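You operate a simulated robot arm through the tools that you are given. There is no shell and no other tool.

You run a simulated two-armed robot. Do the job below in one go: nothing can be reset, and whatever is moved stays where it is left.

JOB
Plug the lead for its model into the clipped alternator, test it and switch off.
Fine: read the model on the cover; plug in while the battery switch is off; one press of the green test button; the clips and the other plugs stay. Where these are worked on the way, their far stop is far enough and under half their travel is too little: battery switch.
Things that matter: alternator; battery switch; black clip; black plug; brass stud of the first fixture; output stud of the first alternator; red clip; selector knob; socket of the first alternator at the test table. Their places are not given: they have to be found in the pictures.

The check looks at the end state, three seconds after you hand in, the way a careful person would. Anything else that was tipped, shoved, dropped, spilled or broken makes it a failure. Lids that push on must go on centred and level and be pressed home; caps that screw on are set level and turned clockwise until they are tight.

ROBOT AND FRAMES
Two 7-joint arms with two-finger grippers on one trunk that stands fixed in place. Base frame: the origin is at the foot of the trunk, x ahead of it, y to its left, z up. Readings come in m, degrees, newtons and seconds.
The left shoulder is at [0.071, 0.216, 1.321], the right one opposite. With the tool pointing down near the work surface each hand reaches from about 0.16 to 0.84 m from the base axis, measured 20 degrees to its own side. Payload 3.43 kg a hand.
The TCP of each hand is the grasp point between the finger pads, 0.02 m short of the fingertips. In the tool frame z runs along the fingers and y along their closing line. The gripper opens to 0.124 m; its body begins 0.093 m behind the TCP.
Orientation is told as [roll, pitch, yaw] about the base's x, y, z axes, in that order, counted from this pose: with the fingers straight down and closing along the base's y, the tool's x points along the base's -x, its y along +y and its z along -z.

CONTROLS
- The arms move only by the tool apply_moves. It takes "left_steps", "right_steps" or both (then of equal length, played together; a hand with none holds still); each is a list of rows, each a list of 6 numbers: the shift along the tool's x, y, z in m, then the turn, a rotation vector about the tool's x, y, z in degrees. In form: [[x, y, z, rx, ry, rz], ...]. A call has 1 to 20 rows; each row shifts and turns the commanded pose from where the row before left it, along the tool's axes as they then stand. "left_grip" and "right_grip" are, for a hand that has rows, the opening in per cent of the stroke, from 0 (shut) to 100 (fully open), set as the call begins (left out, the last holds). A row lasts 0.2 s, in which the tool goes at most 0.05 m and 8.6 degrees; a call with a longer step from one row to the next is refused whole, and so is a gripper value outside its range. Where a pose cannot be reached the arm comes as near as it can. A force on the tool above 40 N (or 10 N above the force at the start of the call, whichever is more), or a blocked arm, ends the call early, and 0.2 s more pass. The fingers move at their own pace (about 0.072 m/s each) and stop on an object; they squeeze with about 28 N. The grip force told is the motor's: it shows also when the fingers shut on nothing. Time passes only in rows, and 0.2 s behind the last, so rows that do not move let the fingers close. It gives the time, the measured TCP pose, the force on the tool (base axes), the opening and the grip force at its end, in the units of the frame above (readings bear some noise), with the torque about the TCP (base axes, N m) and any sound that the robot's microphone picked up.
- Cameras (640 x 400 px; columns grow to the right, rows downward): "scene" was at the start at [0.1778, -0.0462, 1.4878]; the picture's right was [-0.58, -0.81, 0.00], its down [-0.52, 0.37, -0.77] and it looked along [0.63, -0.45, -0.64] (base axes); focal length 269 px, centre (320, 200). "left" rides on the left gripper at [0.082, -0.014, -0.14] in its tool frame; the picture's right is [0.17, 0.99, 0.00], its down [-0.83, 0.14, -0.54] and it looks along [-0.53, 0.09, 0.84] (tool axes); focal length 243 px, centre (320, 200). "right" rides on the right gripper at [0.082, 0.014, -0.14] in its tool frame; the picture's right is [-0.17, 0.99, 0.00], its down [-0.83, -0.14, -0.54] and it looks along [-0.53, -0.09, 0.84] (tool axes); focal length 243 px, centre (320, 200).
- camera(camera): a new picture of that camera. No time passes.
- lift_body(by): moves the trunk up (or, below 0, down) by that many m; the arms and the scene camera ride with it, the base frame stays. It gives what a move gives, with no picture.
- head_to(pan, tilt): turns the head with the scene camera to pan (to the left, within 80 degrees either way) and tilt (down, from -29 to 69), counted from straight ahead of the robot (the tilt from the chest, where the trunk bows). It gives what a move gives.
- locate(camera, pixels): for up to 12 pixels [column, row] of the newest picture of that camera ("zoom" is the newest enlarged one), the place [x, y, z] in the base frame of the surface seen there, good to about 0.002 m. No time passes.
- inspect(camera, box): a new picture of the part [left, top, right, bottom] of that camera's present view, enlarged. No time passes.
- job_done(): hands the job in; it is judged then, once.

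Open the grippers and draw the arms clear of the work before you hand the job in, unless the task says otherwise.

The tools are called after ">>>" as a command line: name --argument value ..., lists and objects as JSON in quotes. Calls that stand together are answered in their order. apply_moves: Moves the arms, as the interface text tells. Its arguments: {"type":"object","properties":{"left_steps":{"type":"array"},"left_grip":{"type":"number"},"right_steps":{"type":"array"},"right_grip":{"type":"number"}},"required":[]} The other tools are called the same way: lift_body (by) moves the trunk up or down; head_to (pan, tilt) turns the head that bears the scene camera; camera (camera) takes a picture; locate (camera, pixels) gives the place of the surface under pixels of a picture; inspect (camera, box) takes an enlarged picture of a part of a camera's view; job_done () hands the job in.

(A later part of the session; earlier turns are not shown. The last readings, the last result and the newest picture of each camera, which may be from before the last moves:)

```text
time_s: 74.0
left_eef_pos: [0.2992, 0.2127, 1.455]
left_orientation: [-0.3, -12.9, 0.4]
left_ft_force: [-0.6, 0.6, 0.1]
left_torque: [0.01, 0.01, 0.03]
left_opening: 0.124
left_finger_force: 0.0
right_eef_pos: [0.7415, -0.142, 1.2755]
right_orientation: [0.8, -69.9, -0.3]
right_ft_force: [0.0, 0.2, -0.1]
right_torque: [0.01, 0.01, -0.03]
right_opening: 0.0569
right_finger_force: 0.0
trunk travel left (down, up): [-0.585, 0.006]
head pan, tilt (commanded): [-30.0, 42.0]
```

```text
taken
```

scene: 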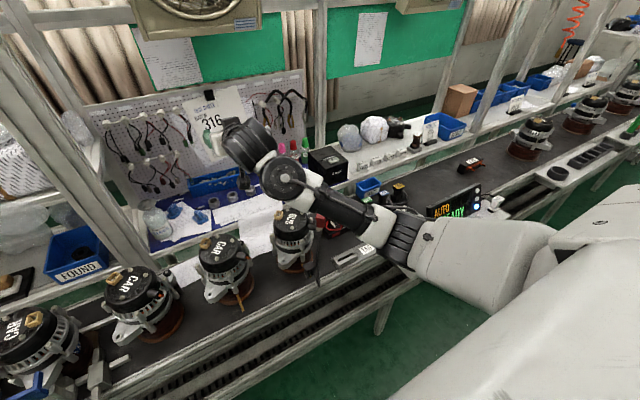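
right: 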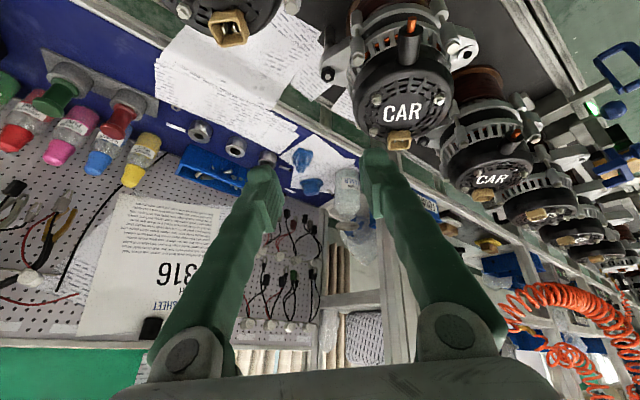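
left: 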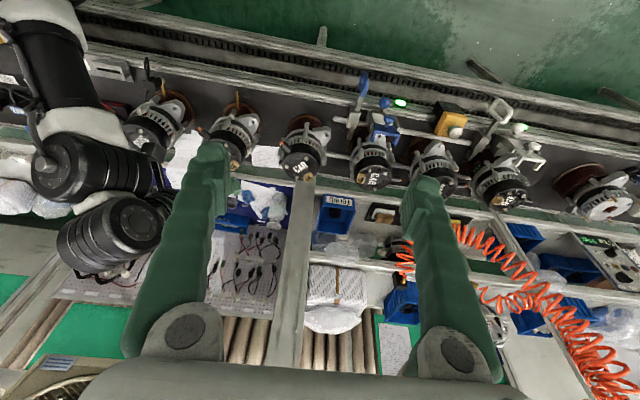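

The elbow has risen clearly outward (405,235). Now I spin the hand about its own axis by -90° while it points outward.

>>> apply_moves --right_steps '[[0, 0, 0, 0, 0, -8.5], [0, 0, 0, 0, 0, -8.5], [0, 0, 0, 0, 0, -8.5], [0, 0, 0, 0, 0, -8.5], [0, 0, 0, 0, 0, -8.5], [0, 0, 0, 0, 0, -8.5], [0, 0, 0, 0, 0, -8.5], [0, 0, 0, 0, 0, -8.5], [0, 0, 0, 0, 0, -8.5], [0, 0, 0, 0, 0, -8.5]]'

>>> camera --camera "scene"

```text
time_s: 76.2
left_eef_pos: [0.2973, 0.2127, 1.4532]
left_orientation: [-0.2, -12.9, 0.5]
left_ft_force: [-0.1, 0.6, 0.2]
left_torque: [-0.02, 0.0, 0.01]
left_opening: 0.124
left_finger_force: 0.1
right_eef_pos: [0.7416, -0.1403, 1.275]
right_orientation: [-69.7, -4.8, 88.8]
right_ft_force: [0.3, -0.2, -0.3]
right_torque: [-0.01, -0.01, 0.04]
right_opening: 0.0571
right_finger_force: 0.1
trunk travel left (down, up): [-0.585, 0.006]
head pan, tilt (commanded): [-30.0, 42.0]
```

```text
taken
```

scene: 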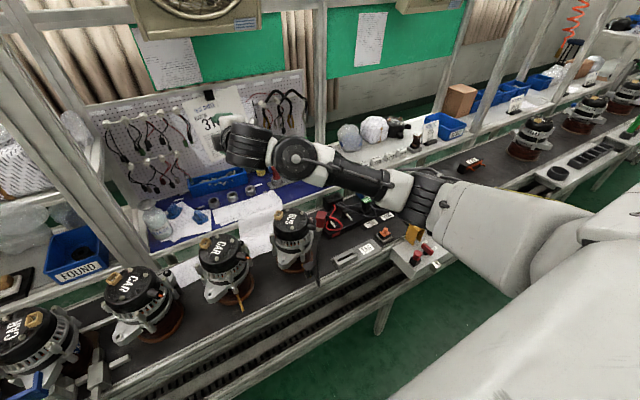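

The elbow swung well outward to (430,195), just as the rule says. I measure it.

>>> locate --camera "scene" --pixels '[[430, 195], [420, 205], [440, 210], [405, 195], [360, 180], [300, 158], [245, 145], [500, 230], [560, 230]]'

```text
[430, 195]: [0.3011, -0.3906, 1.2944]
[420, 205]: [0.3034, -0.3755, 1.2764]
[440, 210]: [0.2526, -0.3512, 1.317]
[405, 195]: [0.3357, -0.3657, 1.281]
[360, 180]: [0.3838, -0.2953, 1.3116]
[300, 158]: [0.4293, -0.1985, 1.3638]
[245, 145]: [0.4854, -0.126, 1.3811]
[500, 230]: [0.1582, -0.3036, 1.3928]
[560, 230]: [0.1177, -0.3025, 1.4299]
```

The elbow is now about 63° out from straight down. I carry the hand as it is (pointing ahead, z about 1.28) over to the right side, where restoring the hand's orientation should cost little of that.

>>> apply_moves --right_steps '[[0.0403, -0.0043, -0.0015, 0, 0, 0], [0.0403, -0.0043, -0.0015, 0, 0, 0], [0.0403, -0.0043, -0.0015, 0, 0, 0], [0.0403, -0.0043, -0.0015, 0, 0, 0], [0.0403, -0.0043, -0.0015, 0, 0, 0], [0.0403, -0.0043, -0.0015, 0, 0, 0], [0.0403, -0.0043, -0.0015, 0, 0, 0], [0.0403, -0.0043, -0.0015, 0, 0, 0], [0.0403, -0.0043, -0.0015, 0, 0, 0], [0.0403, -0.0043, -0.0015, 0, 0, 0], [0.0403, -0.0043, -0.0015, 0, 0, 0], [0.0403, -0.0043, -0.0015, 0, 0, 0]]'

>>> camera --camera "scene"

```text
time_s: 78.8
left_eef_pos: [0.2983, 0.2128, 1.4542]
left_orientation: [-0.2, -13.0, 0.5]
left_ft_force: [-0.5, -1.3, 0.0]
left_torque: [0.01, 0.0, -0.02]
left_opening: 0.1238
left_finger_force: 0.1
right_eef_pos: [0.7351, -0.6277, 1.2892]
right_orientation: [-69.9, -4.9, 88.7]
right_ft_force: [-0.9, 0.3, 0.2]
right_torque: [0.03, -0.02, 0.04]
right_opening: 0.0571
right_finger_force: 0.1
trunk travel left (down, up): [-0.585, 0.006]
head pan, tilt (commanded): [-30.0, 42.0]
```

```text
taken
```

scene: 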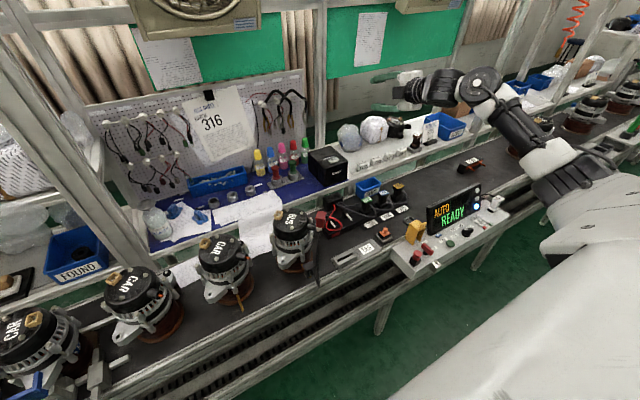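

The elbow stays out (forearm runs from (570,170) to (480,90)). I now turn the hand about the wrist to fingers-down with 32° outward tilt and yaw 0.

>>> apply_moves --right_steps '[[0.0108, 0.0096, -0.0005, -2.49, 2.81, 7.46], [0.0108, 0.0096, -0.0005, -2.49, 2.81, 7.46], [0.0108, 0.0096, -0.0005, -2.49, 2.81, 7.46], [0.0108, 0.0096, -0.0005, -2.49, 2.81, 7.46], [0.0108, 0.0096, -0.0005, -2.49, 2.81, 7.46], [0.0108, 0.0096, -0.0005, -2.49, 2.81, 7.46], [0.0108, 0.0096, -0.0005, -2.49, 2.81, 7.46], [0.0108, 0.0096, -0.0005, -2.49, 2.81, 7.46], [0.0108, 0.0096, -0.0005, -2.49, 2.81, 7.46], [0.0108, 0.0096, -0.0005, -2.49, 2.81, 7.46], [0.0108, 0.0096, -0.0005, -2.49, 2.81, 7.46]]'

>>> camera --camera "scene"

```text
time_s: 81.2
left_eef_pos: [0.2979, 0.2123, 1.4546]
left_orientation: [-0.3, -12.9, 0.4]
left_ft_force: [0.8, -0.1, 0.2]
left_torque: [-0.05, 0.01, 0.04]
left_opening: 0.1239
left_finger_force: 0.0
right_eef_pos: [0.6418, -0.6365, 1.1786]
right_orientation: [0.3, -32.2, -0.6]
right_ft_force: [-0.2, 0.0, -0.9]
right_torque: [-0.04, -0.03, 0.01]
right_opening: 0.057
right_finger_force: 0.1
trunk travel left (down, up): [-0.585, 0.006]
head pan, tilt (commanded): [-30.0, 42.0]
```

```text
taken
```

scene: 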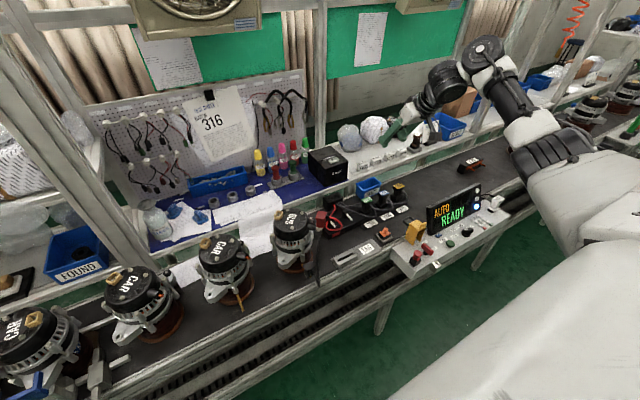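

Now the hand is at tilt -32°, yaw 0 with the elbow properly out. I rehearse the socket approach empty-handed: left to y -0.30, then yaw to 46°.

>>> apply_moves --right_steps '[[0.0042, 0.0378, 0.0026, 0, 0, 0], [0.0042, 0.0378, 0.0026, 0, 0, 0], [0.0042, 0.0378, 0.0026, 0, 0, 0], [0.0042, 0.0378, 0.0026, 0, 0, 0], [0.0042, 0.0378, 0.0026, 0, 0, 0], [0.0042, 0.0378, 0.0026, 0, 0, 0], [0.0042, 0.0378, 0.0026, 0, 0, 0], [0.0042, 0.0378, 0.0026, 0, 0, 0], [0.0042, 0.0378, 0.0026, 0, 0, 0], [0, 0, 0, -4.06, 0, -6.5], [0, 0, 0, -4.06, 0, -6.5], [0, 0, 0, -4.06, 0, -6.5], [0, 0, 0, -4.06, 0, -6.5], [0, 0, 0, -4.06, 0, -6.5], [0, 0, 0, -4.06, 0, -6.5], [0, 0, 0, 0, 0, 0]]'

>>> camera --camera "scene"

>>> camera --camera "right"

```text
time_s: 84.6
left_eef_pos: [0.2971, 0.2132, 1.4545]
left_orientation: [-0.3, -12.9, 0.4]
left_ft_force: [-0.4, -0.2, -0.4]
left_torque: [-0.03, -0.01, 0.0]
left_opening: 0.1239
left_finger_force: 0.1
right_eef_pos: [0.6228, -0.2968, 1.139]
right_orientation: [0.0, -32.2, 45.9]
right_ft_force: [0.3, 0.7, -0.4]
right_torque: [-0.01, -0.02, 0.0]
right_opening: 0.057
right_finger_force: 0.0
trunk travel left (down, up): [-0.585, 0.006]
head pan, tilt (commanded): [-30.0, 42.0]
```

```text
taken
```

scene: 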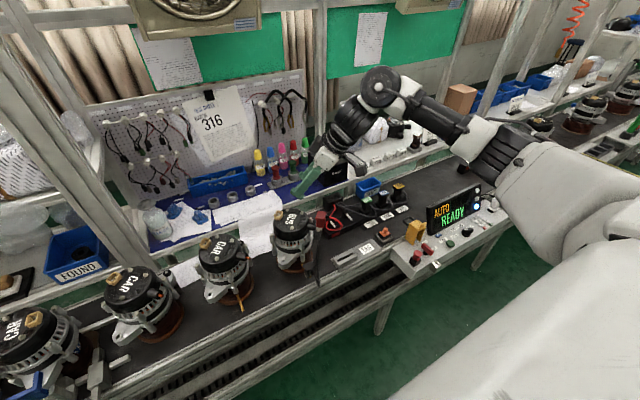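

```text
taken
```

right: 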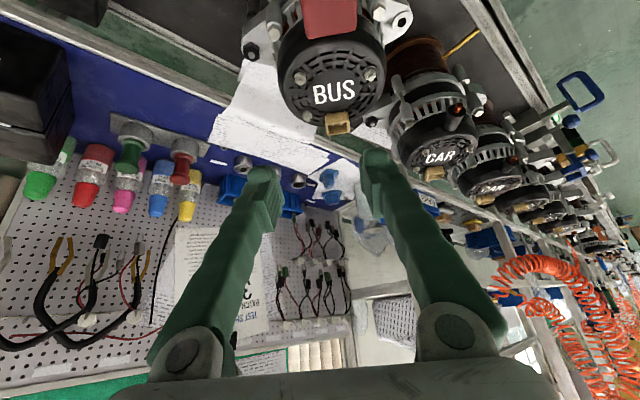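

The rehearsal works with no flags. From here the socket is seen straight on at (337,122), so I refine its place and angle.

>>> inspect --camera "right" --box '[305, 100, 370, 145]'

```text
8.89 times, centred on (338, 122) of right
```

zoom: 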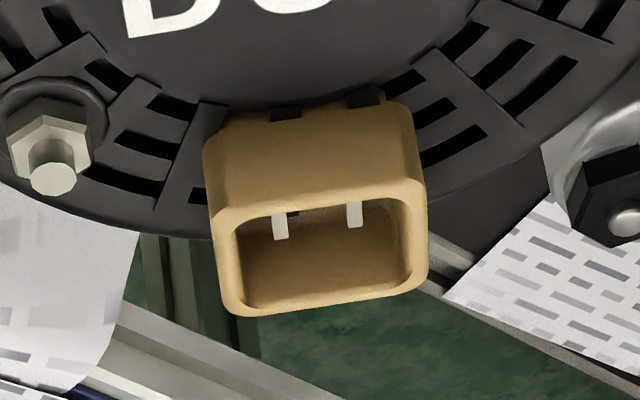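

I locate points along the rim edges in this view for a better angle.

>>> locate --camera "zoom" --pixels '[[232, 222], [270, 213], [320, 205], [370, 198], [405, 195], [250, 308], [300, 301], [350, 296], [400, 290], [230, 260], [418, 240], [280, 232]]'

>>> locate --camera "zoom" --pixels '[[235, 217], [255, 212], [290, 207], [340, 199], [385, 192], [415, 190], [265, 310], [320, 303], [380, 296], [418, 285], [355, 222], [240, 300]]'

```text
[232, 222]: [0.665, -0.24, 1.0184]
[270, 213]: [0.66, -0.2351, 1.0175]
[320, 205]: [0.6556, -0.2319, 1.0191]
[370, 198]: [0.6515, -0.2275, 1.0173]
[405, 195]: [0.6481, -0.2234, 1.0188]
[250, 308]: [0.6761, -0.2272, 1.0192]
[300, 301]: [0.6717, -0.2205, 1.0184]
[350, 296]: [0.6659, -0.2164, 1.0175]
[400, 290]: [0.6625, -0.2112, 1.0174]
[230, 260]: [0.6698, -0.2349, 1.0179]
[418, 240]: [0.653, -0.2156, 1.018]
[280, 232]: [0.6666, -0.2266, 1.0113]
```

```text
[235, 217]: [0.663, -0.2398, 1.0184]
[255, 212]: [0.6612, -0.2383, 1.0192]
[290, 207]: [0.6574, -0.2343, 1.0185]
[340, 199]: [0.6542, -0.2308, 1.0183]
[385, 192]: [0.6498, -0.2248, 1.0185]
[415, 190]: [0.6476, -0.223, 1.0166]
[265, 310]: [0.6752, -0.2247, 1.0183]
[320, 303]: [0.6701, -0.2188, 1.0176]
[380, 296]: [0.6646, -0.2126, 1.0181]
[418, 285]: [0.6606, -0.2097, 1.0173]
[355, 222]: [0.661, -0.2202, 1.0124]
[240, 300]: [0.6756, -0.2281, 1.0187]
```

The socket centre is (0.6616, -0.2252), rim z 1.018, long axis matching a yaw of about 44°. Now I go back for the plug by the same way: yaw back to 0 and right to y -0.64.

>>> apply_moves --right_steps '[[0, 0, 0, 4.06, 0, 6.5], [0, 0, 0, 4.06, 0, 6.5], [0, 0, 0, 4.06, 0, 6.5], [0, 0, 0, 4.06, 0, 6.5], [0, 0, 0, 4.06, 0, 6.5], [0, 0, 0, 4.06, 0, 6.5], [-0.0042, -0.0378, -0.0026, 0, 0, 0], [-0.0042, -0.0378, -0.0026, 0, 0, 0], [-0.0042, -0.0378, -0.0026, 0, 0, 0], [-0.0042, -0.0378, -0.0026, 0, 0, 0], [-0.0042, -0.0378, -0.0026, 0, 0, 0], [-0.0042, -0.0378, -0.0026, 0, 0, 0], [-0.0042, -0.0378, -0.0026, 0, 0, 0], [-0.0042, -0.0378, -0.0026, 0, 0, 0], [-0.0042, -0.0378, -0.0026, 0, 0, 0], [0, 0, 0, 0, 2.2, 0]]'

>>> lift_body --by -0.06

>>> lift_body --by -0.05

>>> camera --camera "scene"

```text
time_s: 88.0
left_eef_pos: [0.2979, 0.2139, 1.4527]
left_orientation: [-0.4, -12.9, 0.4]
left_ft_force: [0.3, 0.3, 0.2]
left_torque: [0.02, 0.02, -0.01]
left_opening: 0.1238
left_finger_force: 0.0
right_eef_pos: [0.6415, -0.6383, 1.1786]
right_orientation: [0.1, -29.9, -0.3]
right_ft_force: [-0.2, 1.2, 0.5]
right_torque: [-0.01, 0.01, -0.06]
right_opening: 0.0572
right_finger_force: 0.2
trunk travel left (down, up): [-0.585, 0.006]
head pan, tilt (commanded): [-30.0, 42.0]
```

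```text
time_s: 89.0
left_eef_pos: [0.302, 0.2119, 1.3856]
left_orientation: [-0.5, -11.6, 0.4]
left_ft_force: [-0.8, 0.2, 0.0]
left_torque: [0.01, -0.01, -0.01]
left_opening: 0.1242
left_finger_force: 0.0
right_eef_pos: [0.6409, -0.6379, 1.1191]
right_orientation: [0.2, -30.0, -0.5]
right_ft_force: [-0.4, 0.5, -0.8]
right_torque: [-0.02, 0.0, -0.01]
right_opening: 0.057
right_finger_force: 0.1
trunk travel left (down, up): [-0.525, 0.066]
head pan, tilt (commanded): [-30.0, 42.0]
```

```text
time_s: 89.9
left_eef_pos: [0.3193, 0.2119, 1.305]
left_orientation: [-0.6, -6.2, 0.4]
left_ft_force: [-0.3, 0.3, -0.7]
left_torque: [0.01, -0.01, -0.02]
left_opening: 0.124
left_finger_force: 0.0
right_eef_pos: [0.6396, -0.6371, 1.0703]
right_orientation: [0.2, -30.1, -0.3]
right_ft_force: [-0.5, 0.6, 0.6]
right_torque: [-0.01, 0.0, -0.01]
right_opening: 0.057
right_finger_force: 0.1
trunk travel left (down, up): [-0.475, 0.116]
head pan, tilt (commanded): [-30.0, 42.0]
```

```text
taken
```

scene: 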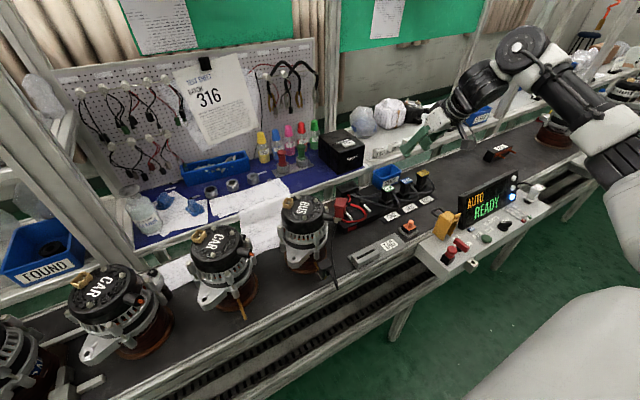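

The elbow stays out at this trunk height. To keep the arm from being fully stretched at the dock I lower the trunk another 0.10 m (the hand rides to about z 0.97, above the plugs).

>>> lift_body --by -0.1

>>> camera --camera "scene"

>>> camera --camera "right"

```text
time_s: 91.2
left_eef_pos: [0.3346, 0.2117, 1.1757]
left_orientation: [-0.6, 0.5, 0.3]
left_ft_force: [0.2, 0.3, -0.6]
left_torque: [0.02, 0.01, 0.01]
left_opening: 0.1241
left_finger_force: 0.0
right_eef_pos: [0.6409, -0.6373, 0.9685]
right_orientation: [0.2, -30.0, -0.4]
right_ft_force: [0.1, -0.4, 0.2]
right_torque: [-0.02, 0.01, 0.01]
right_opening: 0.0569
right_finger_force: 0.0
trunk travel left (down, up): [-0.375, 0.216]
head pan, tilt (commanded): [-30.0, 42.0]
```

```text
taken
```

scene: 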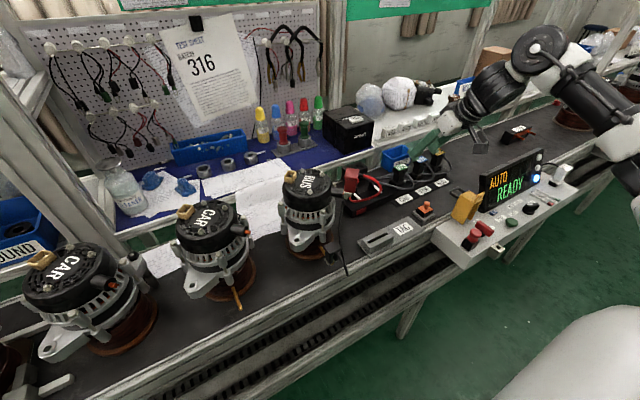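

```text
taken
```

right: 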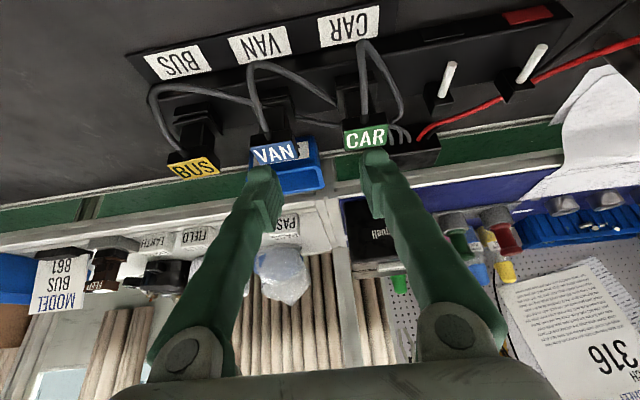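

I move right 12.6 cm to the pre-grasp point in line with the BUS plug (fingertips at about 0.94).

>>> apply_moves --right_steps '[[0.0029, -0.0315, 0.0014, 0, 0, 0], [0.0029, -0.0315, 0.0014, 0, 0, 0], [0.0029, -0.0315, 0.0014, 0, 0, 0], [0.0029, -0.0315, 0.0014, 0, 0, 0], [0, 0, 0, 0, 0, 0]]'

>>> inspect --camera "right" --box '[220, 80, 420, 240]'

>>> locate --camera "zoom" --pixels '[[320, 170], [300, 160], [340, 180]]'

```text
time_s: 92.5
left_eef_pos: [0.3346, 0.2108, 1.1746]
left_orientation: [-0.5, 0.5, 0.5]
left_ft_force: [0.7, 0.4, -0.3]
left_torque: [-0.02, 0.03, -0.01]
left_opening: 0.1241
left_finger_force: 0.0
right_eef_pos: [0.6318, -0.7646, 0.9562]
right_orientation: [0.1, -30.0, -0.4]
right_ft_force: [0.7, -0.7, 0.1]
right_torque: [-0.03, -0.01, -0.03]
right_opening: 0.0571
right_finger_force: 0.0
trunk travel left (down, up): [-0.375, 0.216]
head pan, tilt (commanded): [-30.0, 42.0]
```

```text
2.50 times, centred on (320, 160) of right
```

zoom: 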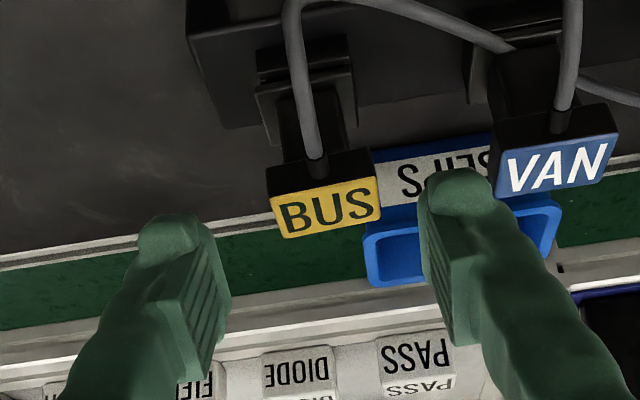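

```text
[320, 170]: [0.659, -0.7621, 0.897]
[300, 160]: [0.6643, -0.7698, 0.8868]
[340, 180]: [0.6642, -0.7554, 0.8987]
```

The BUS head lies between the finger lines. I go down along the tool axis in two stages.

>>> apply_moves --right_steps '[[-0.0005, 0.0008, 0.017, 0, 0, 0], [-0.0005, 0.0008, 0.017, 0, 0, 0], [-0.0004, 0, 0.016, 0, 0, 0], [0, 0, 0, 0, 0, 0]]'

>>> camera --camera "right"

>>> inspect --camera "scene" --box '[380, 80, 540, 220]'

```text
time_s: 93.5
left_eef_pos: [0.3346, 0.2116, 1.176]
left_orientation: [-0.5, 0.5, 0.3]
left_ft_force: [-0.6, 0.1, -0.2]
left_torque: [0.0, -0.05, 0.0]
left_opening: 0.1243
left_finger_force: 0.1
right_eef_pos: [0.6599, -0.7622, 0.9158]
right_orientation: [0.2, -29.9, -0.4]
right_ft_force: [-0.3, 0.3, 0.2]
right_torque: [0.01, -0.02, 0.0]
right_opening: 0.0571
right_finger_force: 0.0
trunk travel left (down, up): [-0.375, 0.216]
head pan, tilt (commanded): [-30.0, 42.0]
```

```text
taken
```

right: 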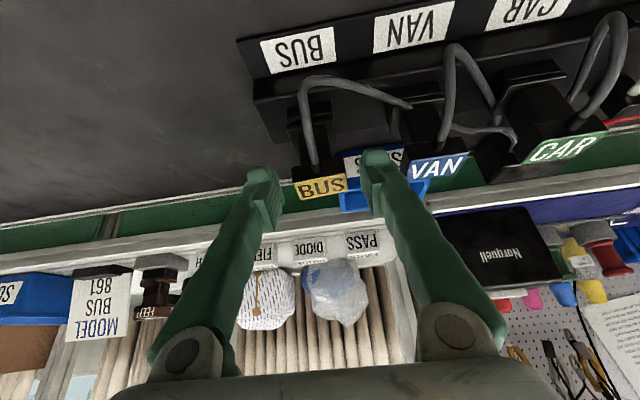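

```text
2.86 times, centred on (460, 150) of scene
```

zoom: 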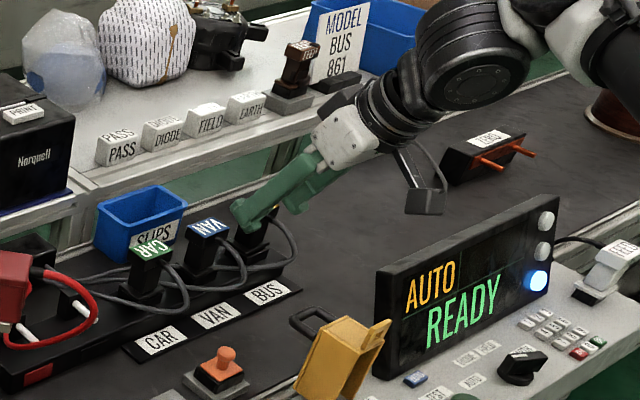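

The camera box clears the display. I go down the last 34 mm and then close on the head.

>>> apply_moves --right_steps '[[0.0009, -0.0003, 0.0113, 0, 0, 0], [0.0009, -0.0003, 0.0113, 0, 0, 0], [0.0009, 0, 0.0113, 0, 0, 0], [0, 0, 0, 0, 0, 0]]'

>>> inspect --camera "right" --box '[250, 100, 390, 240]'

```text
time_s: 94.5
left_eef_pos: [0.335, 0.2116, 1.1755]
left_orientation: [-0.6, 0.5, 0.4]
left_ft_force: [-0.9, -0.3, 0.1]
left_torque: [0.04, 0.0, -0.03]
left_opening: 0.1238
left_finger_force: 0.1
right_eef_pos: [0.6738, -0.7626, 0.8836]
right_orientation: [0.3, -29.9, -0.3]
right_ft_force: [0.3, 0.2, 0.2]
right_torque: [0.0, 0.01, 0.01]
right_opening: 0.0569
right_finger_force: 0.0
trunk travel left (down, up): [-0.375, 0.216]
head pan, tilt (commanded): [-30.0, 42.0]
```

```text
2.86 times, centred on (320, 170) of right
```

zoom: 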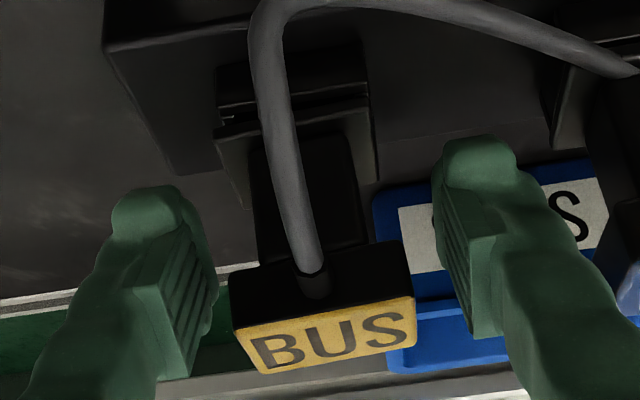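

The head sits about 2 mm nearer the right-hand (−y) finger; I shift the hand 2 mm to −y and close.

>>> apply_moves --right_steps '[[0, -0.002, 0, 0, 0, 0], [0, 0, 0, 0, 0, 0]]'

>>> apply_moves --right_steps '[[0, 0, 0, 0, 0, 0], [0, 0, 0, 0, 0, 0], [0, 0, 0, 0, 0, 0]]' --right_grip 0

>>> inspect --camera "right" --box '[250, 100, 390, 240]'

```text
time_s: 95.0
left_eef_pos: [0.3342, 0.2124, 1.1762]
left_orientation: [-0.6, 0.5, 0.4]
left_ft_force: [0.0, 0.2, 0.7]
left_torque: [0.02, -0.03, -0.01]
left_opening: 0.124
left_finger_force: 0.0
right_eef_pos: [0.6734, -0.7638, 0.8835]
right_orientation: [0.3, -30.0, -0.4]
right_ft_force: [-0.7, 0.2, 0.0]
right_torque: [0.0, -0.01, -0.02]
right_opening: 0.0569
right_finger_force: 0.0
trunk travel left (down, up): [-0.375, 0.216]
head pan, tilt (commanded): [-30.0, 42.0]
```

```text
time_s: 95.8
left_eef_pos: [0.335, 0.2119, 1.174]
left_orientation: [-0.5, 0.5, 0.3]
left_ft_force: [-0.5, 0.8, 0.3]
left_torque: [0.03, 0.0, 0.01]
left_opening: 0.1241
left_finger_force: 0.0
right_eef_pos: [0.6731, -0.7652, 0.8833]
right_orientation: [0.2, -30.1, -0.5]
right_ft_force: [1.1, 0.4, 0.2]
right_torque: [0.05, -0.03, -0.01]
right_opening: 0.0334
right_finger_force: 28.3
trunk travel left (down, up): [-0.375, 0.216]
head pan, tilt (commanded): [-30.0, 42.0]
```

```text
2.86 times, centred on (320, 170) of right
```

zoom: 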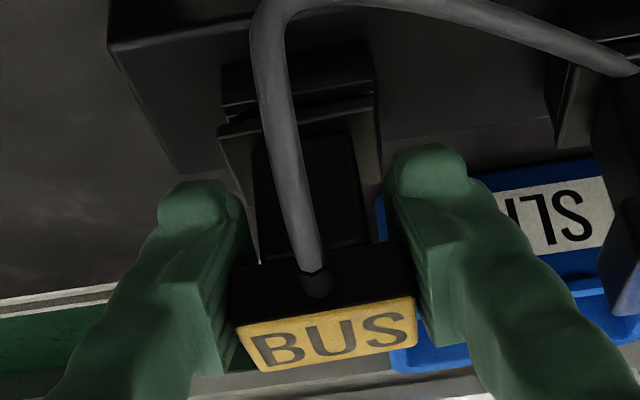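

Gripped at 33.4 mm with no side load. I pull straight up, slowly first.

>>> apply_moves --right_steps '[[-0.0025, 0, -0.0043, 0, 0, 0], [-0.0025, 0, -0.0043, 0, 0, 0], [-0.0025, 0, -0.0043, 0, 0, 0], [-0.0025, 0, -0.0043, 0, 0, 0], [-0.0075, 0, -0.013, 0, 0, 0], [-0.0075, 0, -0.013, 0, 0, 0], [-0.0075, 0, -0.013, 0, 0, 0]]'

>>> camera --camera "right"

>>> camera --camera "scene"

```text
time_s: 97.5
left_eef_pos: [0.335, 0.2109, 1.1755]
left_orientation: [-0.6, 0.5, 0.4]
left_ft_force: [0.4, -0.1, 0.1]
left_torque: [-0.03, 0.0, 0.0]
left_opening: 0.1242
left_finger_force: 0.1
right_eef_pos: [0.6747, -0.7633, 0.9494]
right_orientation: [0.2, -29.9, -0.4]
right_ft_force: [-0.9, -0.9, -0.8]
right_torque: [-0.01, -0.01, 0.02]
right_opening: 0.0333
right_finger_force: 28.5
trunk travel left (down, up): [-0.375, 0.216]
head pan, tilt (commanded): [-30.0, 42.0]
```

```text
taken
```

right: 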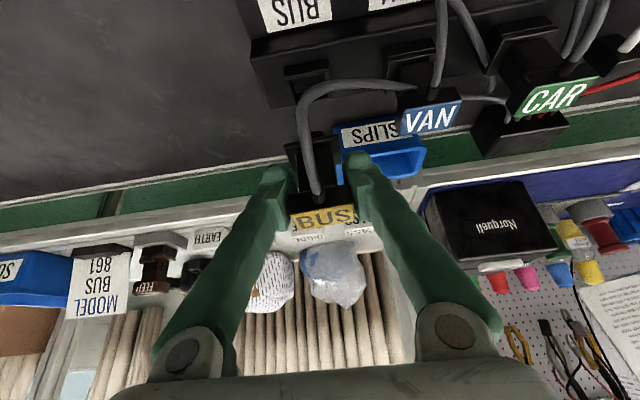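

```text
taken
```

scene: 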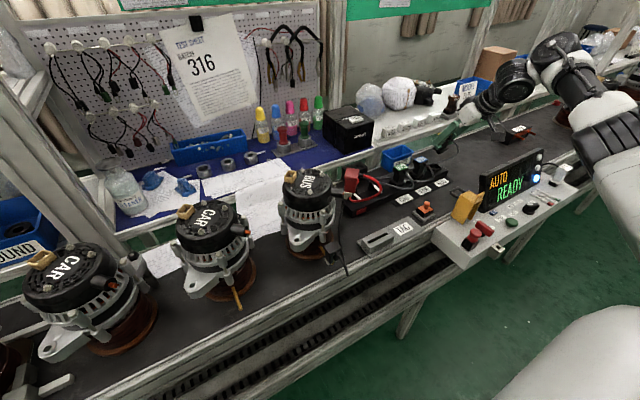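

The plug is free and the elbow stays out. The nose is about level with VAN's head, so I rise 3 cm first, then go back and left.

>>> apply_moves --right_steps '[[-0.0075, 0, -0.013, 0, 0, 0], [-0.0075, 0, -0.013, 0, 0, 0], [-0.0075, 0, -0.013, 0, 0, 0], [0.0047, 0.0315, -0.0058, 0, 0, 0], [0.0047, 0.0315, -0.0058, 0, 0, 0], [0.0047, 0.0315, -0.0058, 0, 0, 0], [0.0047, 0.0315, -0.0058, 0, 0, 0], [0, 0, 0, 0, 0, 0]]'

>>> camera --camera "scene"

```text
time_s: 99.2
left_eef_pos: [0.3353, 0.2102, 1.1755]
left_orientation: [-0.5, 0.6, 0.4]
left_ft_force: [-1.2, -0.4, -0.3]
left_torque: [-0.02, 0.01, -0.02]
left_opening: 0.124
left_finger_force: 0.1
right_eef_pos: [0.6457, -0.639, 1.0042]
right_orientation: [0.3, -29.9, -0.4]
right_ft_force: [0.5, -0.4, -1.4]
right_torque: [0.0, 0.01, 0.03]
right_opening: 0.0333
right_finger_force: 28.1
trunk travel left (down, up): [-0.375, 0.216]
head pan, tilt (commanded): [-30.0, 42.0]
```

```text
taken
```

scene: 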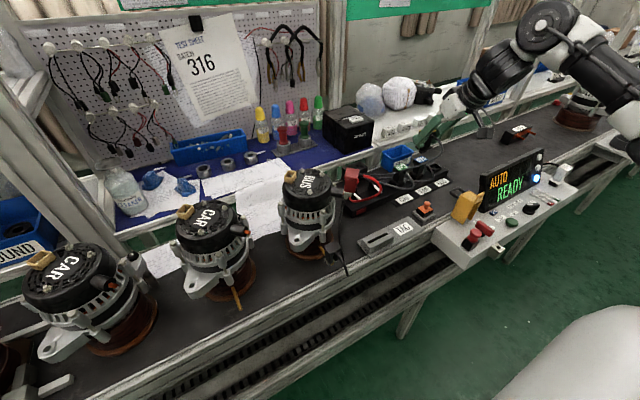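

The plug is clear. I raise the trunk in steps so the hand rides up to about z 1.2.

>>> lift_body --by 0.1

>>> lift_body --by 0.06

>>> camera --camera "right"

>>> camera --camera "scene"

```text
time_s: 100.6
left_eef_pos: [0.3346, 0.2116, 1.2746]
left_orientation: [-0.7, 0.5, 0.3]
left_ft_force: [0.1, 0.6, -0.4]
left_torque: [0.02, -0.03, 0.0]
left_opening: 0.124
left_finger_force: 0.1
right_eef_pos: [0.6463, -0.6386, 1.1046]
right_orientation: [0.2, -29.9, -0.4]
right_ft_force: [0.1, -0.2, -1.4]
right_torque: [0.02, -0.01, 0.01]
right_opening: 0.0333
right_finger_force: 28.2
trunk travel left (down, up): [-0.475, 0.116]
head pan, tilt (commanded): [-30.0, 42.0]
```

```text
time_s: 101.6
left_eef_pos: [0.335, 0.2115, 1.3345]
left_orientation: [-0.5, 0.5, 0.6]
left_ft_force: [0.3, -0.7, -0.4]
left_torque: [-0.02, 0.03, 0.01]
left_opening: 0.1241
left_finger_force: 0.0
right_eef_pos: [0.6473, -0.6375, 1.1634]
right_orientation: [0.2, -29.7, -0.3]
right_ft_force: [0.6, -0.4, -1.0]
right_torque: [0.03, 0.03, -0.01]
right_opening: 0.0335
right_finger_force: 28.1
trunk travel left (down, up): [-0.535, 0.056]
head pan, tilt (commanded): [-30.0, 42.0]
```

```text
taken
```

right: 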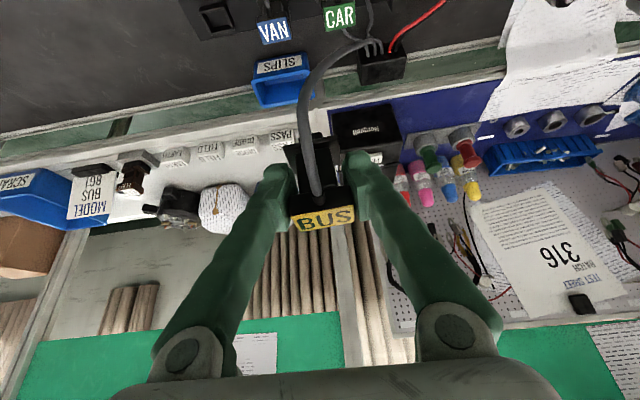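

```text
taken
```

scene: 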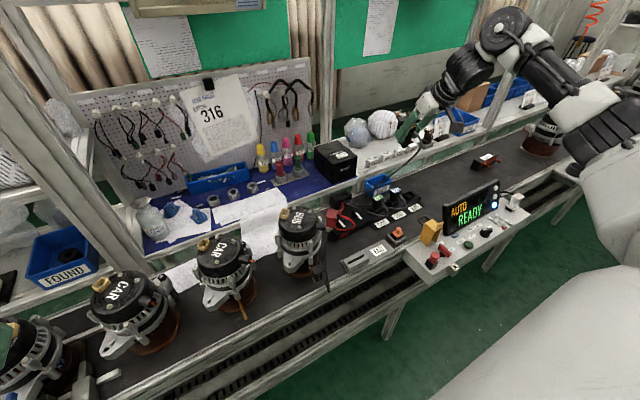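

All is steady. I raise the trunk the last 0.05 m as rehearsed, then move left above the clip (nose at 1.10 or higher) and turn the yaw to 44°.

>>> lift_body --by 0.05

>>> apply_moves --right_steps '[[0.0053, 0.0338, 0.0039, 0, 0, 0], [0.0053, 0.0338, 0.0039, 0, 0, 0], [0.0053, 0.0338, 0.0039, 0, 0, 0], [0.0053, 0.0338, 0.0039, 0, 0, 0], [0.0053, 0.0338, 0.0039, 0, 0, 0], [0.0053, 0.0338, 0.0039, 0, 0, 0], [0.0053, 0.0338, 0.0039, 0, 0, 0], [0.0053, 0.0338, 0.0039, 0, 0, 0], [0.0053, 0.0338, 0.0039, 0, 0, 0], [0.0053, 0.0338, 0.0039, 0, 0, 0], [0, 0, 0, 0, 0, 0]]'

>>> camera --camera "right"

>>> camera --camera "scene"

```text
time_s: 102.5
left_eef_pos: [0.3043, 0.2096, 1.4303]
left_orientation: [-0.7, -8.6, 0.7]
left_ft_force: [0.7, -0.8, 0.7]
left_torque: [-0.01, 0.04, 0.03]
left_opening: 0.1238
left_finger_force: 0.0
right_eef_pos: [0.6477, -0.639, 1.2125]
right_orientation: [0.1, -29.7, -0.4]
right_ft_force: [0.6, -0.3, -1.0]
right_torque: [-0.01, -0.03, -0.01]
right_opening: 0.033
right_finger_force: 28.5
trunk travel left (down, up): [-0.585, 0.006]
head pan, tilt (commanded): [-30.0, 42.0]
```

```text
time_s: 104.9
left_eef_pos: [0.3025, 0.2093, 1.4314]
left_orientation: [-0.7, -8.8, 0.7]
left_ft_force: [0.2, 0.6, -0.4]
left_torque: [0.0, 0.01, 0.0]
left_opening: 0.1238
left_finger_force: 0.2
right_eef_pos: [0.6229, -0.3013, 1.1543]
right_orientation: [0.2, -29.9, -0.3]
right_ft_force: [-0.7, -0.5, -1.7]
right_torque: [0.01, -0.01, 0.0]
right_opening: 0.0329
right_finger_force: 27.9
trunk travel left (down, up): [-0.585, 0.006]
head pan, tilt (commanded): [-30.0, 42.0]
```

```text
taken
```

right: 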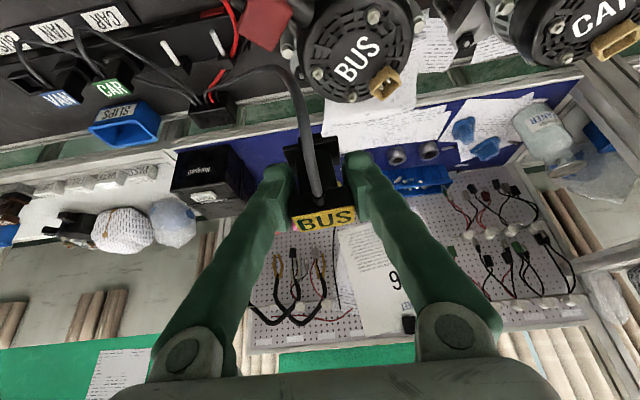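

```text
taken
```

scene: 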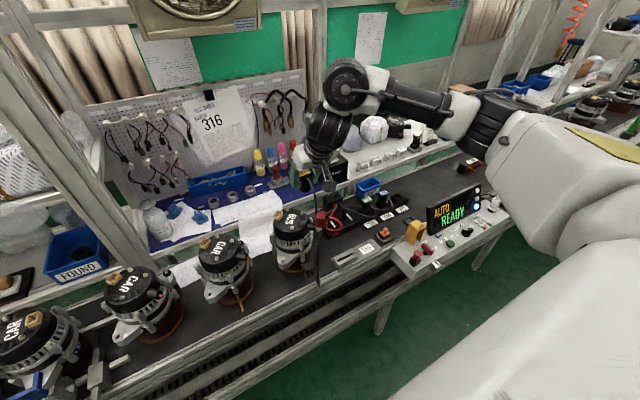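

The plug has come over safely. I turn the yaw by 44°.

>>> apply_moves --right_steps '[[0, 0, 0, -3.64, 0, -6.36], [0, 0, 0, -3.64, 0, -6.36], [0, 0, 0, -3.64, 0, -6.36], [0, 0, 0, -3.64, 0, -6.36], [0, 0, 0, -3.64, 0, -6.36], [0, 0, 0, -3.64, 0, -6.36], [0, 0, 0, 0, 0, 0]]'

>>> camera --camera "right"

>>> camera --camera "scene"

```text
time_s: 106.5
left_eef_pos: [0.3029, 0.2096, 1.4308]
left_orientation: [-0.7, -8.8, 0.7]
left_ft_force: [0.2, -0.5, 0.0]
left_torque: [-0.01, 0.01, 0.0]
left_opening: 0.1241
left_finger_force: 0.1
right_eef_pos: [0.6229, -0.3006, 1.1553]
right_orientation: [0.0, -30.0, 43.8]
right_ft_force: [-0.1, -0.1, -0.8]
right_torque: [0.0, 0.01, 0.01]
right_opening: 0.0331
right_finger_force: 27.7
trunk travel left (down, up): [-0.585, 0.006]
head pan, tilt (commanded): [-30.0, 42.0]
```

```text
taken
```

right: 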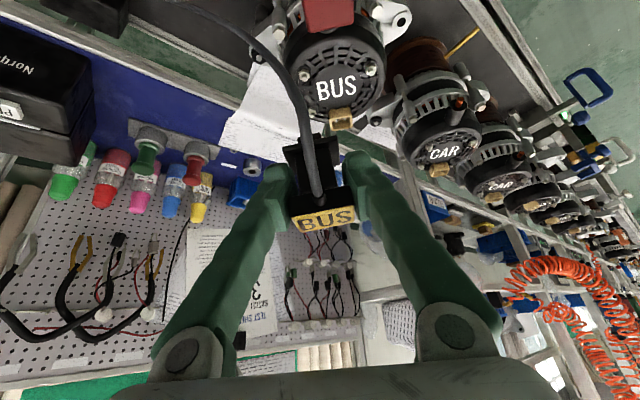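

```text
taken
```

scene: 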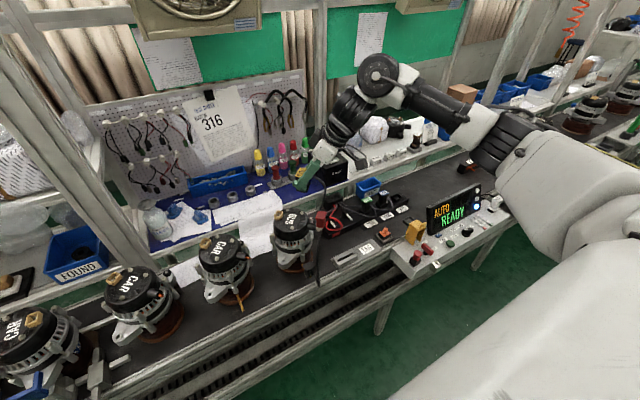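

The plug's label and the cover's text now look parallel. I measure where the plug head and flange are relative to the hand.

>>> inspect --camera "right" --box '[270, 120, 375, 240]'

>>> locate --camera "zoom" --pixels '[[320, 200], [330, 300], [300, 300]]'

```text
3.33 times, centred on (322, 180) of right
```

zoom: 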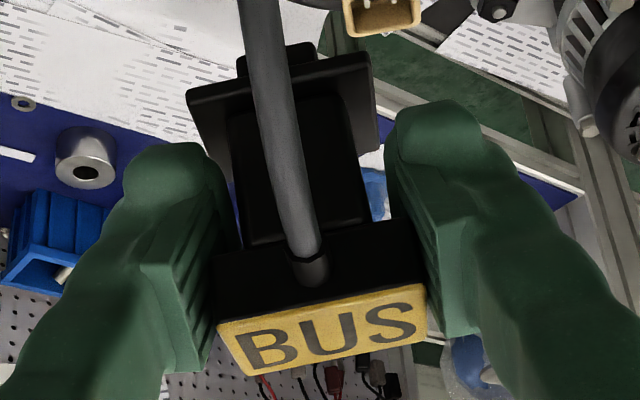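

```text
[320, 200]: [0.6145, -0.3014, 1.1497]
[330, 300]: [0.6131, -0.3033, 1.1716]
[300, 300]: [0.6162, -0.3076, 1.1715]
```

I locate label corners, flange corners and the nose.

>>> locate --camera "zoom" --pixels '[[226, 326], [418, 293], [424, 336], [252, 370], [320, 335], [195, 96], [368, 60], [228, 170], [372, 140], [262, 66], [306, 52], [300, 62]]'

>>> locate --camera "zoom" --pixels '[[230, 285], [410, 250], [250, 200], [350, 190], [245, 120], [340, 110], [200, 105], [362, 68], [215, 130], [365, 100], [355, 72], [215, 100]]'

```text
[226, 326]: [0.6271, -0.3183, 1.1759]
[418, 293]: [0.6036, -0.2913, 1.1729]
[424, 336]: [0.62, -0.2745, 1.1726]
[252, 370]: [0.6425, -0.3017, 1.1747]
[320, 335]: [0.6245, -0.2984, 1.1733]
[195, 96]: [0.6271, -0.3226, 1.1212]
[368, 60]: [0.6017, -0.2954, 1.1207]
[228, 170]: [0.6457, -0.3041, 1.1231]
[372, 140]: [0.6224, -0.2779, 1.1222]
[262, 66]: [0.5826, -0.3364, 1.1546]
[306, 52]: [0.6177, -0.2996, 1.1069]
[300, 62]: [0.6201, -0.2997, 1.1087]
```

```text
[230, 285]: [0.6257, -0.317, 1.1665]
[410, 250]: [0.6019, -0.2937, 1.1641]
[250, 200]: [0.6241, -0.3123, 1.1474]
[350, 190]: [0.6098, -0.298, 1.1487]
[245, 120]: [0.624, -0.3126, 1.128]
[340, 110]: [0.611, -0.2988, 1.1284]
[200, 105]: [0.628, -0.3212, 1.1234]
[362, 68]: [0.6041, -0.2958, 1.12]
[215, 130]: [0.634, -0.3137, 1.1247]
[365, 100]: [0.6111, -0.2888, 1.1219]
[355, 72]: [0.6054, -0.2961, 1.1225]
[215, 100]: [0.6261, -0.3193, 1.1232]
```

Flange centre is within about 1.5 mm of the grip axis and the plug is upright for this hand pose. I move to just above the socket: plug over (0.6616, -0.2252), nose about 18 mm above the rim.

>>> apply_moves --right_steps '[[-0.00825, 0.00703, 0.0251, 0, 0, 0], [-0.00825, 0.00703, 0.0251, 0, 0, 0], [-0.00825, 0.00703, 0.0251, 0, 0, 0], [-0.00825, 0.00703, 0.0251, 0, 0, 0], [0, 0, 0, 0, 0, 0]]'

>>> camera --camera "right"

>>> inspect --camera "right" --box '[270, 90, 375, 220]'

>>> inspect --camera "scene" --box '[260, 160, 340, 250]'

```text
time_s: 107.7
left_eef_pos: [0.3038, 0.2097, 1.4316]
left_orientation: [-0.7, -8.8, 0.7]
left_ft_force: [0.4, -0.2, 0.0]
left_torque: [-0.02, 0.02, -0.03]
left_opening: 0.1239
left_finger_force: 0.1
right_eef_pos: [0.6582, -0.2265, 1.0854]
right_orientation: [0.0, -29.9, 43.7]
right_ft_force: [-0.8, 0.3, -1.4]
right_torque: [0.01, -0.03, 0.01]
right_opening: 0.0332
right_finger_force: 27.9
trunk travel left (down, up): [-0.585, 0.006]
head pan, tilt (commanded): [-30.0, 42.0]
```

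```text
taken
```

right: 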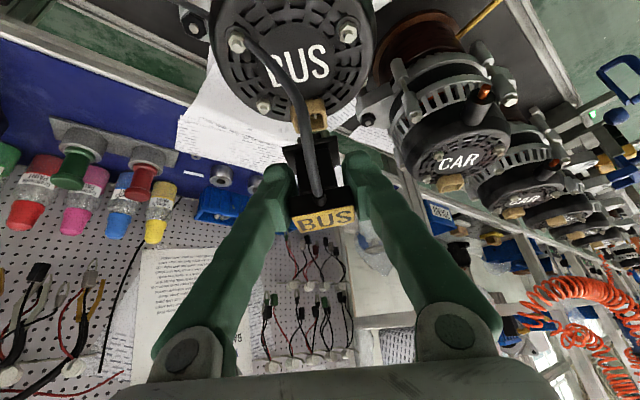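

```text
3.08 times, centred on (322, 155) of right
```

zoom: 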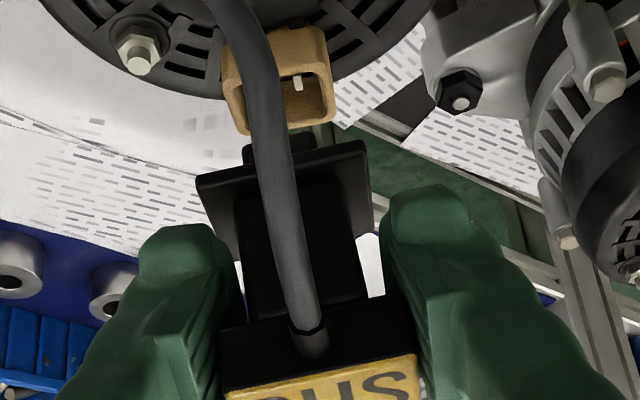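

```text
4.44 times, centred on (300, 205) of scene
```

zoom: 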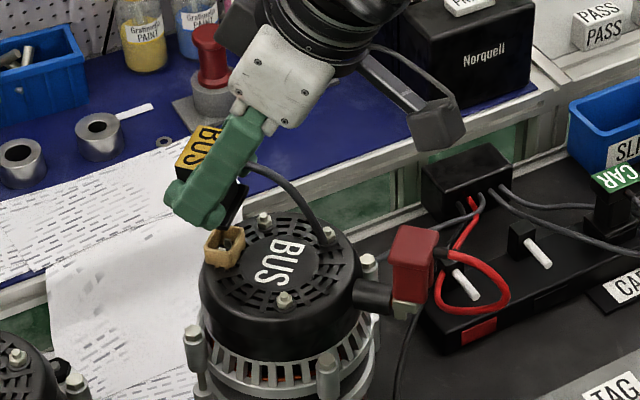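

The plug is over the socket. I enlarge the gap between nose and socket and locate both in one view for the final alignment.

>>> inspect --camera "right" --box '[282, 95, 347, 165]'

>>> locate --camera "zoom" --pixels '[[330, 100], [320, 200], [300, 250]]'

```text
5.71 times, centred on (314, 130) of right
```

zoom: 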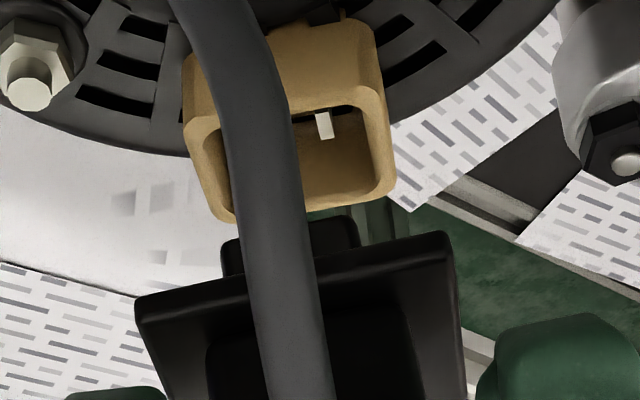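

```text
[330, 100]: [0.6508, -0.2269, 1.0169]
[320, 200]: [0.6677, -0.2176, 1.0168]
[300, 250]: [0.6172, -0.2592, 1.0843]
```

I locate nose corners, flange near-edge corners and the visible rim corners.

>>> locate --camera "zoom" --pixels '[[230, 256], [238, 244], [340, 225], [350, 240], [145, 300], [438, 242], [196, 124], [212, 190], [228, 213], [386, 185], [383, 140], [340, 208]]'

>>> locate --camera "zoom" --pixels '[[232, 248], [345, 222], [353, 232], [150, 296], [430, 243], [160, 310], [440, 260], [204, 160], [219, 205], [376, 110], [388, 170], [360, 203]]'

```text
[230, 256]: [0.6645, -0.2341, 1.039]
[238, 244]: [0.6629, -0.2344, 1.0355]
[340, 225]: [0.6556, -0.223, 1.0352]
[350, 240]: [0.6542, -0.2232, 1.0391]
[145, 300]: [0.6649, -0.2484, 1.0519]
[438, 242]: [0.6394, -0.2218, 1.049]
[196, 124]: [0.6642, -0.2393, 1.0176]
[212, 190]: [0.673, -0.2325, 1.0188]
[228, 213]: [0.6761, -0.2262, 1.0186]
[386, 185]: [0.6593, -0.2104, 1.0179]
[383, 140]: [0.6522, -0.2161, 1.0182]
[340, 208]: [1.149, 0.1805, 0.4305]
```

```text
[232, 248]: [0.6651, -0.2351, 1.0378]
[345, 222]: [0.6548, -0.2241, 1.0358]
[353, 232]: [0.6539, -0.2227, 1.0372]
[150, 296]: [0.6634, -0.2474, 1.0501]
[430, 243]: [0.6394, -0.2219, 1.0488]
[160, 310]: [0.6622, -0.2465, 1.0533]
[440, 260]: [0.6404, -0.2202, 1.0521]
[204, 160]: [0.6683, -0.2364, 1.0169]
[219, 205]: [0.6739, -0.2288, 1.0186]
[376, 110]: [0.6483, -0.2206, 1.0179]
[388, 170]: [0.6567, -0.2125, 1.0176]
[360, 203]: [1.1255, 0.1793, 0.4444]
```

The plug is centred within about 1 mm; I shift 0.7 mm along the closing line and lower 15 mm, leaving the nose about 2 mm above the rim.

>>> apply_moves --right_steps '[[0.00375, 0.0004, 0.0065, 0, 0, 0], [0.00375, 0.0003, 0.0065, 0, 0, 0], [0, 0, 0, 0, 0, 0]]'

>>> inspect --camera "right" --box '[282, 95, 347, 165]'

>>> inspect --camera "scene" --box '[270, 180, 320, 225]'

```text
time_s: 108.5
left_eef_pos: [0.3035, 0.2092, 1.4315]
left_orientation: [-0.7, -8.7, 0.7]
left_ft_force: [0.2, 1.0, -0.1]
left_torque: [-0.01, 0.0, 0.02]
left_opening: 0.1241
left_finger_force: 0.0
right_eef_pos: [0.658, -0.2261, 1.0702]
right_orientation: [0.0, -30.1, 43.7]
right_ft_force: [0.1, -0.8, 0.1]
right_torque: [0.0, -0.04, -0.01]
right_opening: 0.0328
right_finger_force: 27.7
trunk travel left (down, up): [-0.585, 0.006]
head pan, tilt (commanded): [-30.0, 42.0]
```

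```text
5.71 times, centred on (314, 130) of right
```

zoom: 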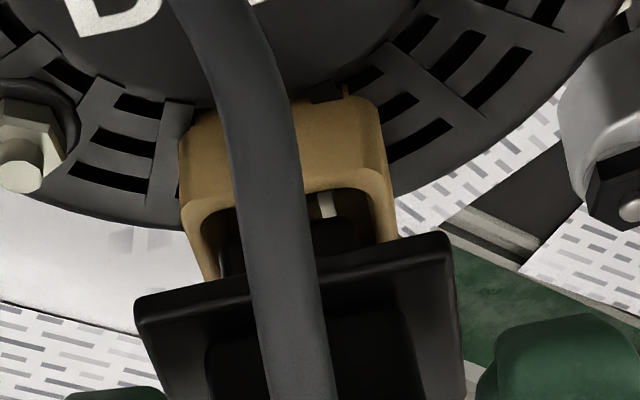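

```text
8.89 times, centred on (295, 202) of scene
```

zoom: 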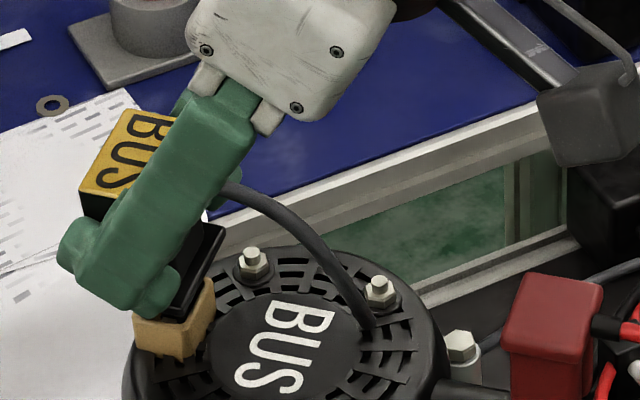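

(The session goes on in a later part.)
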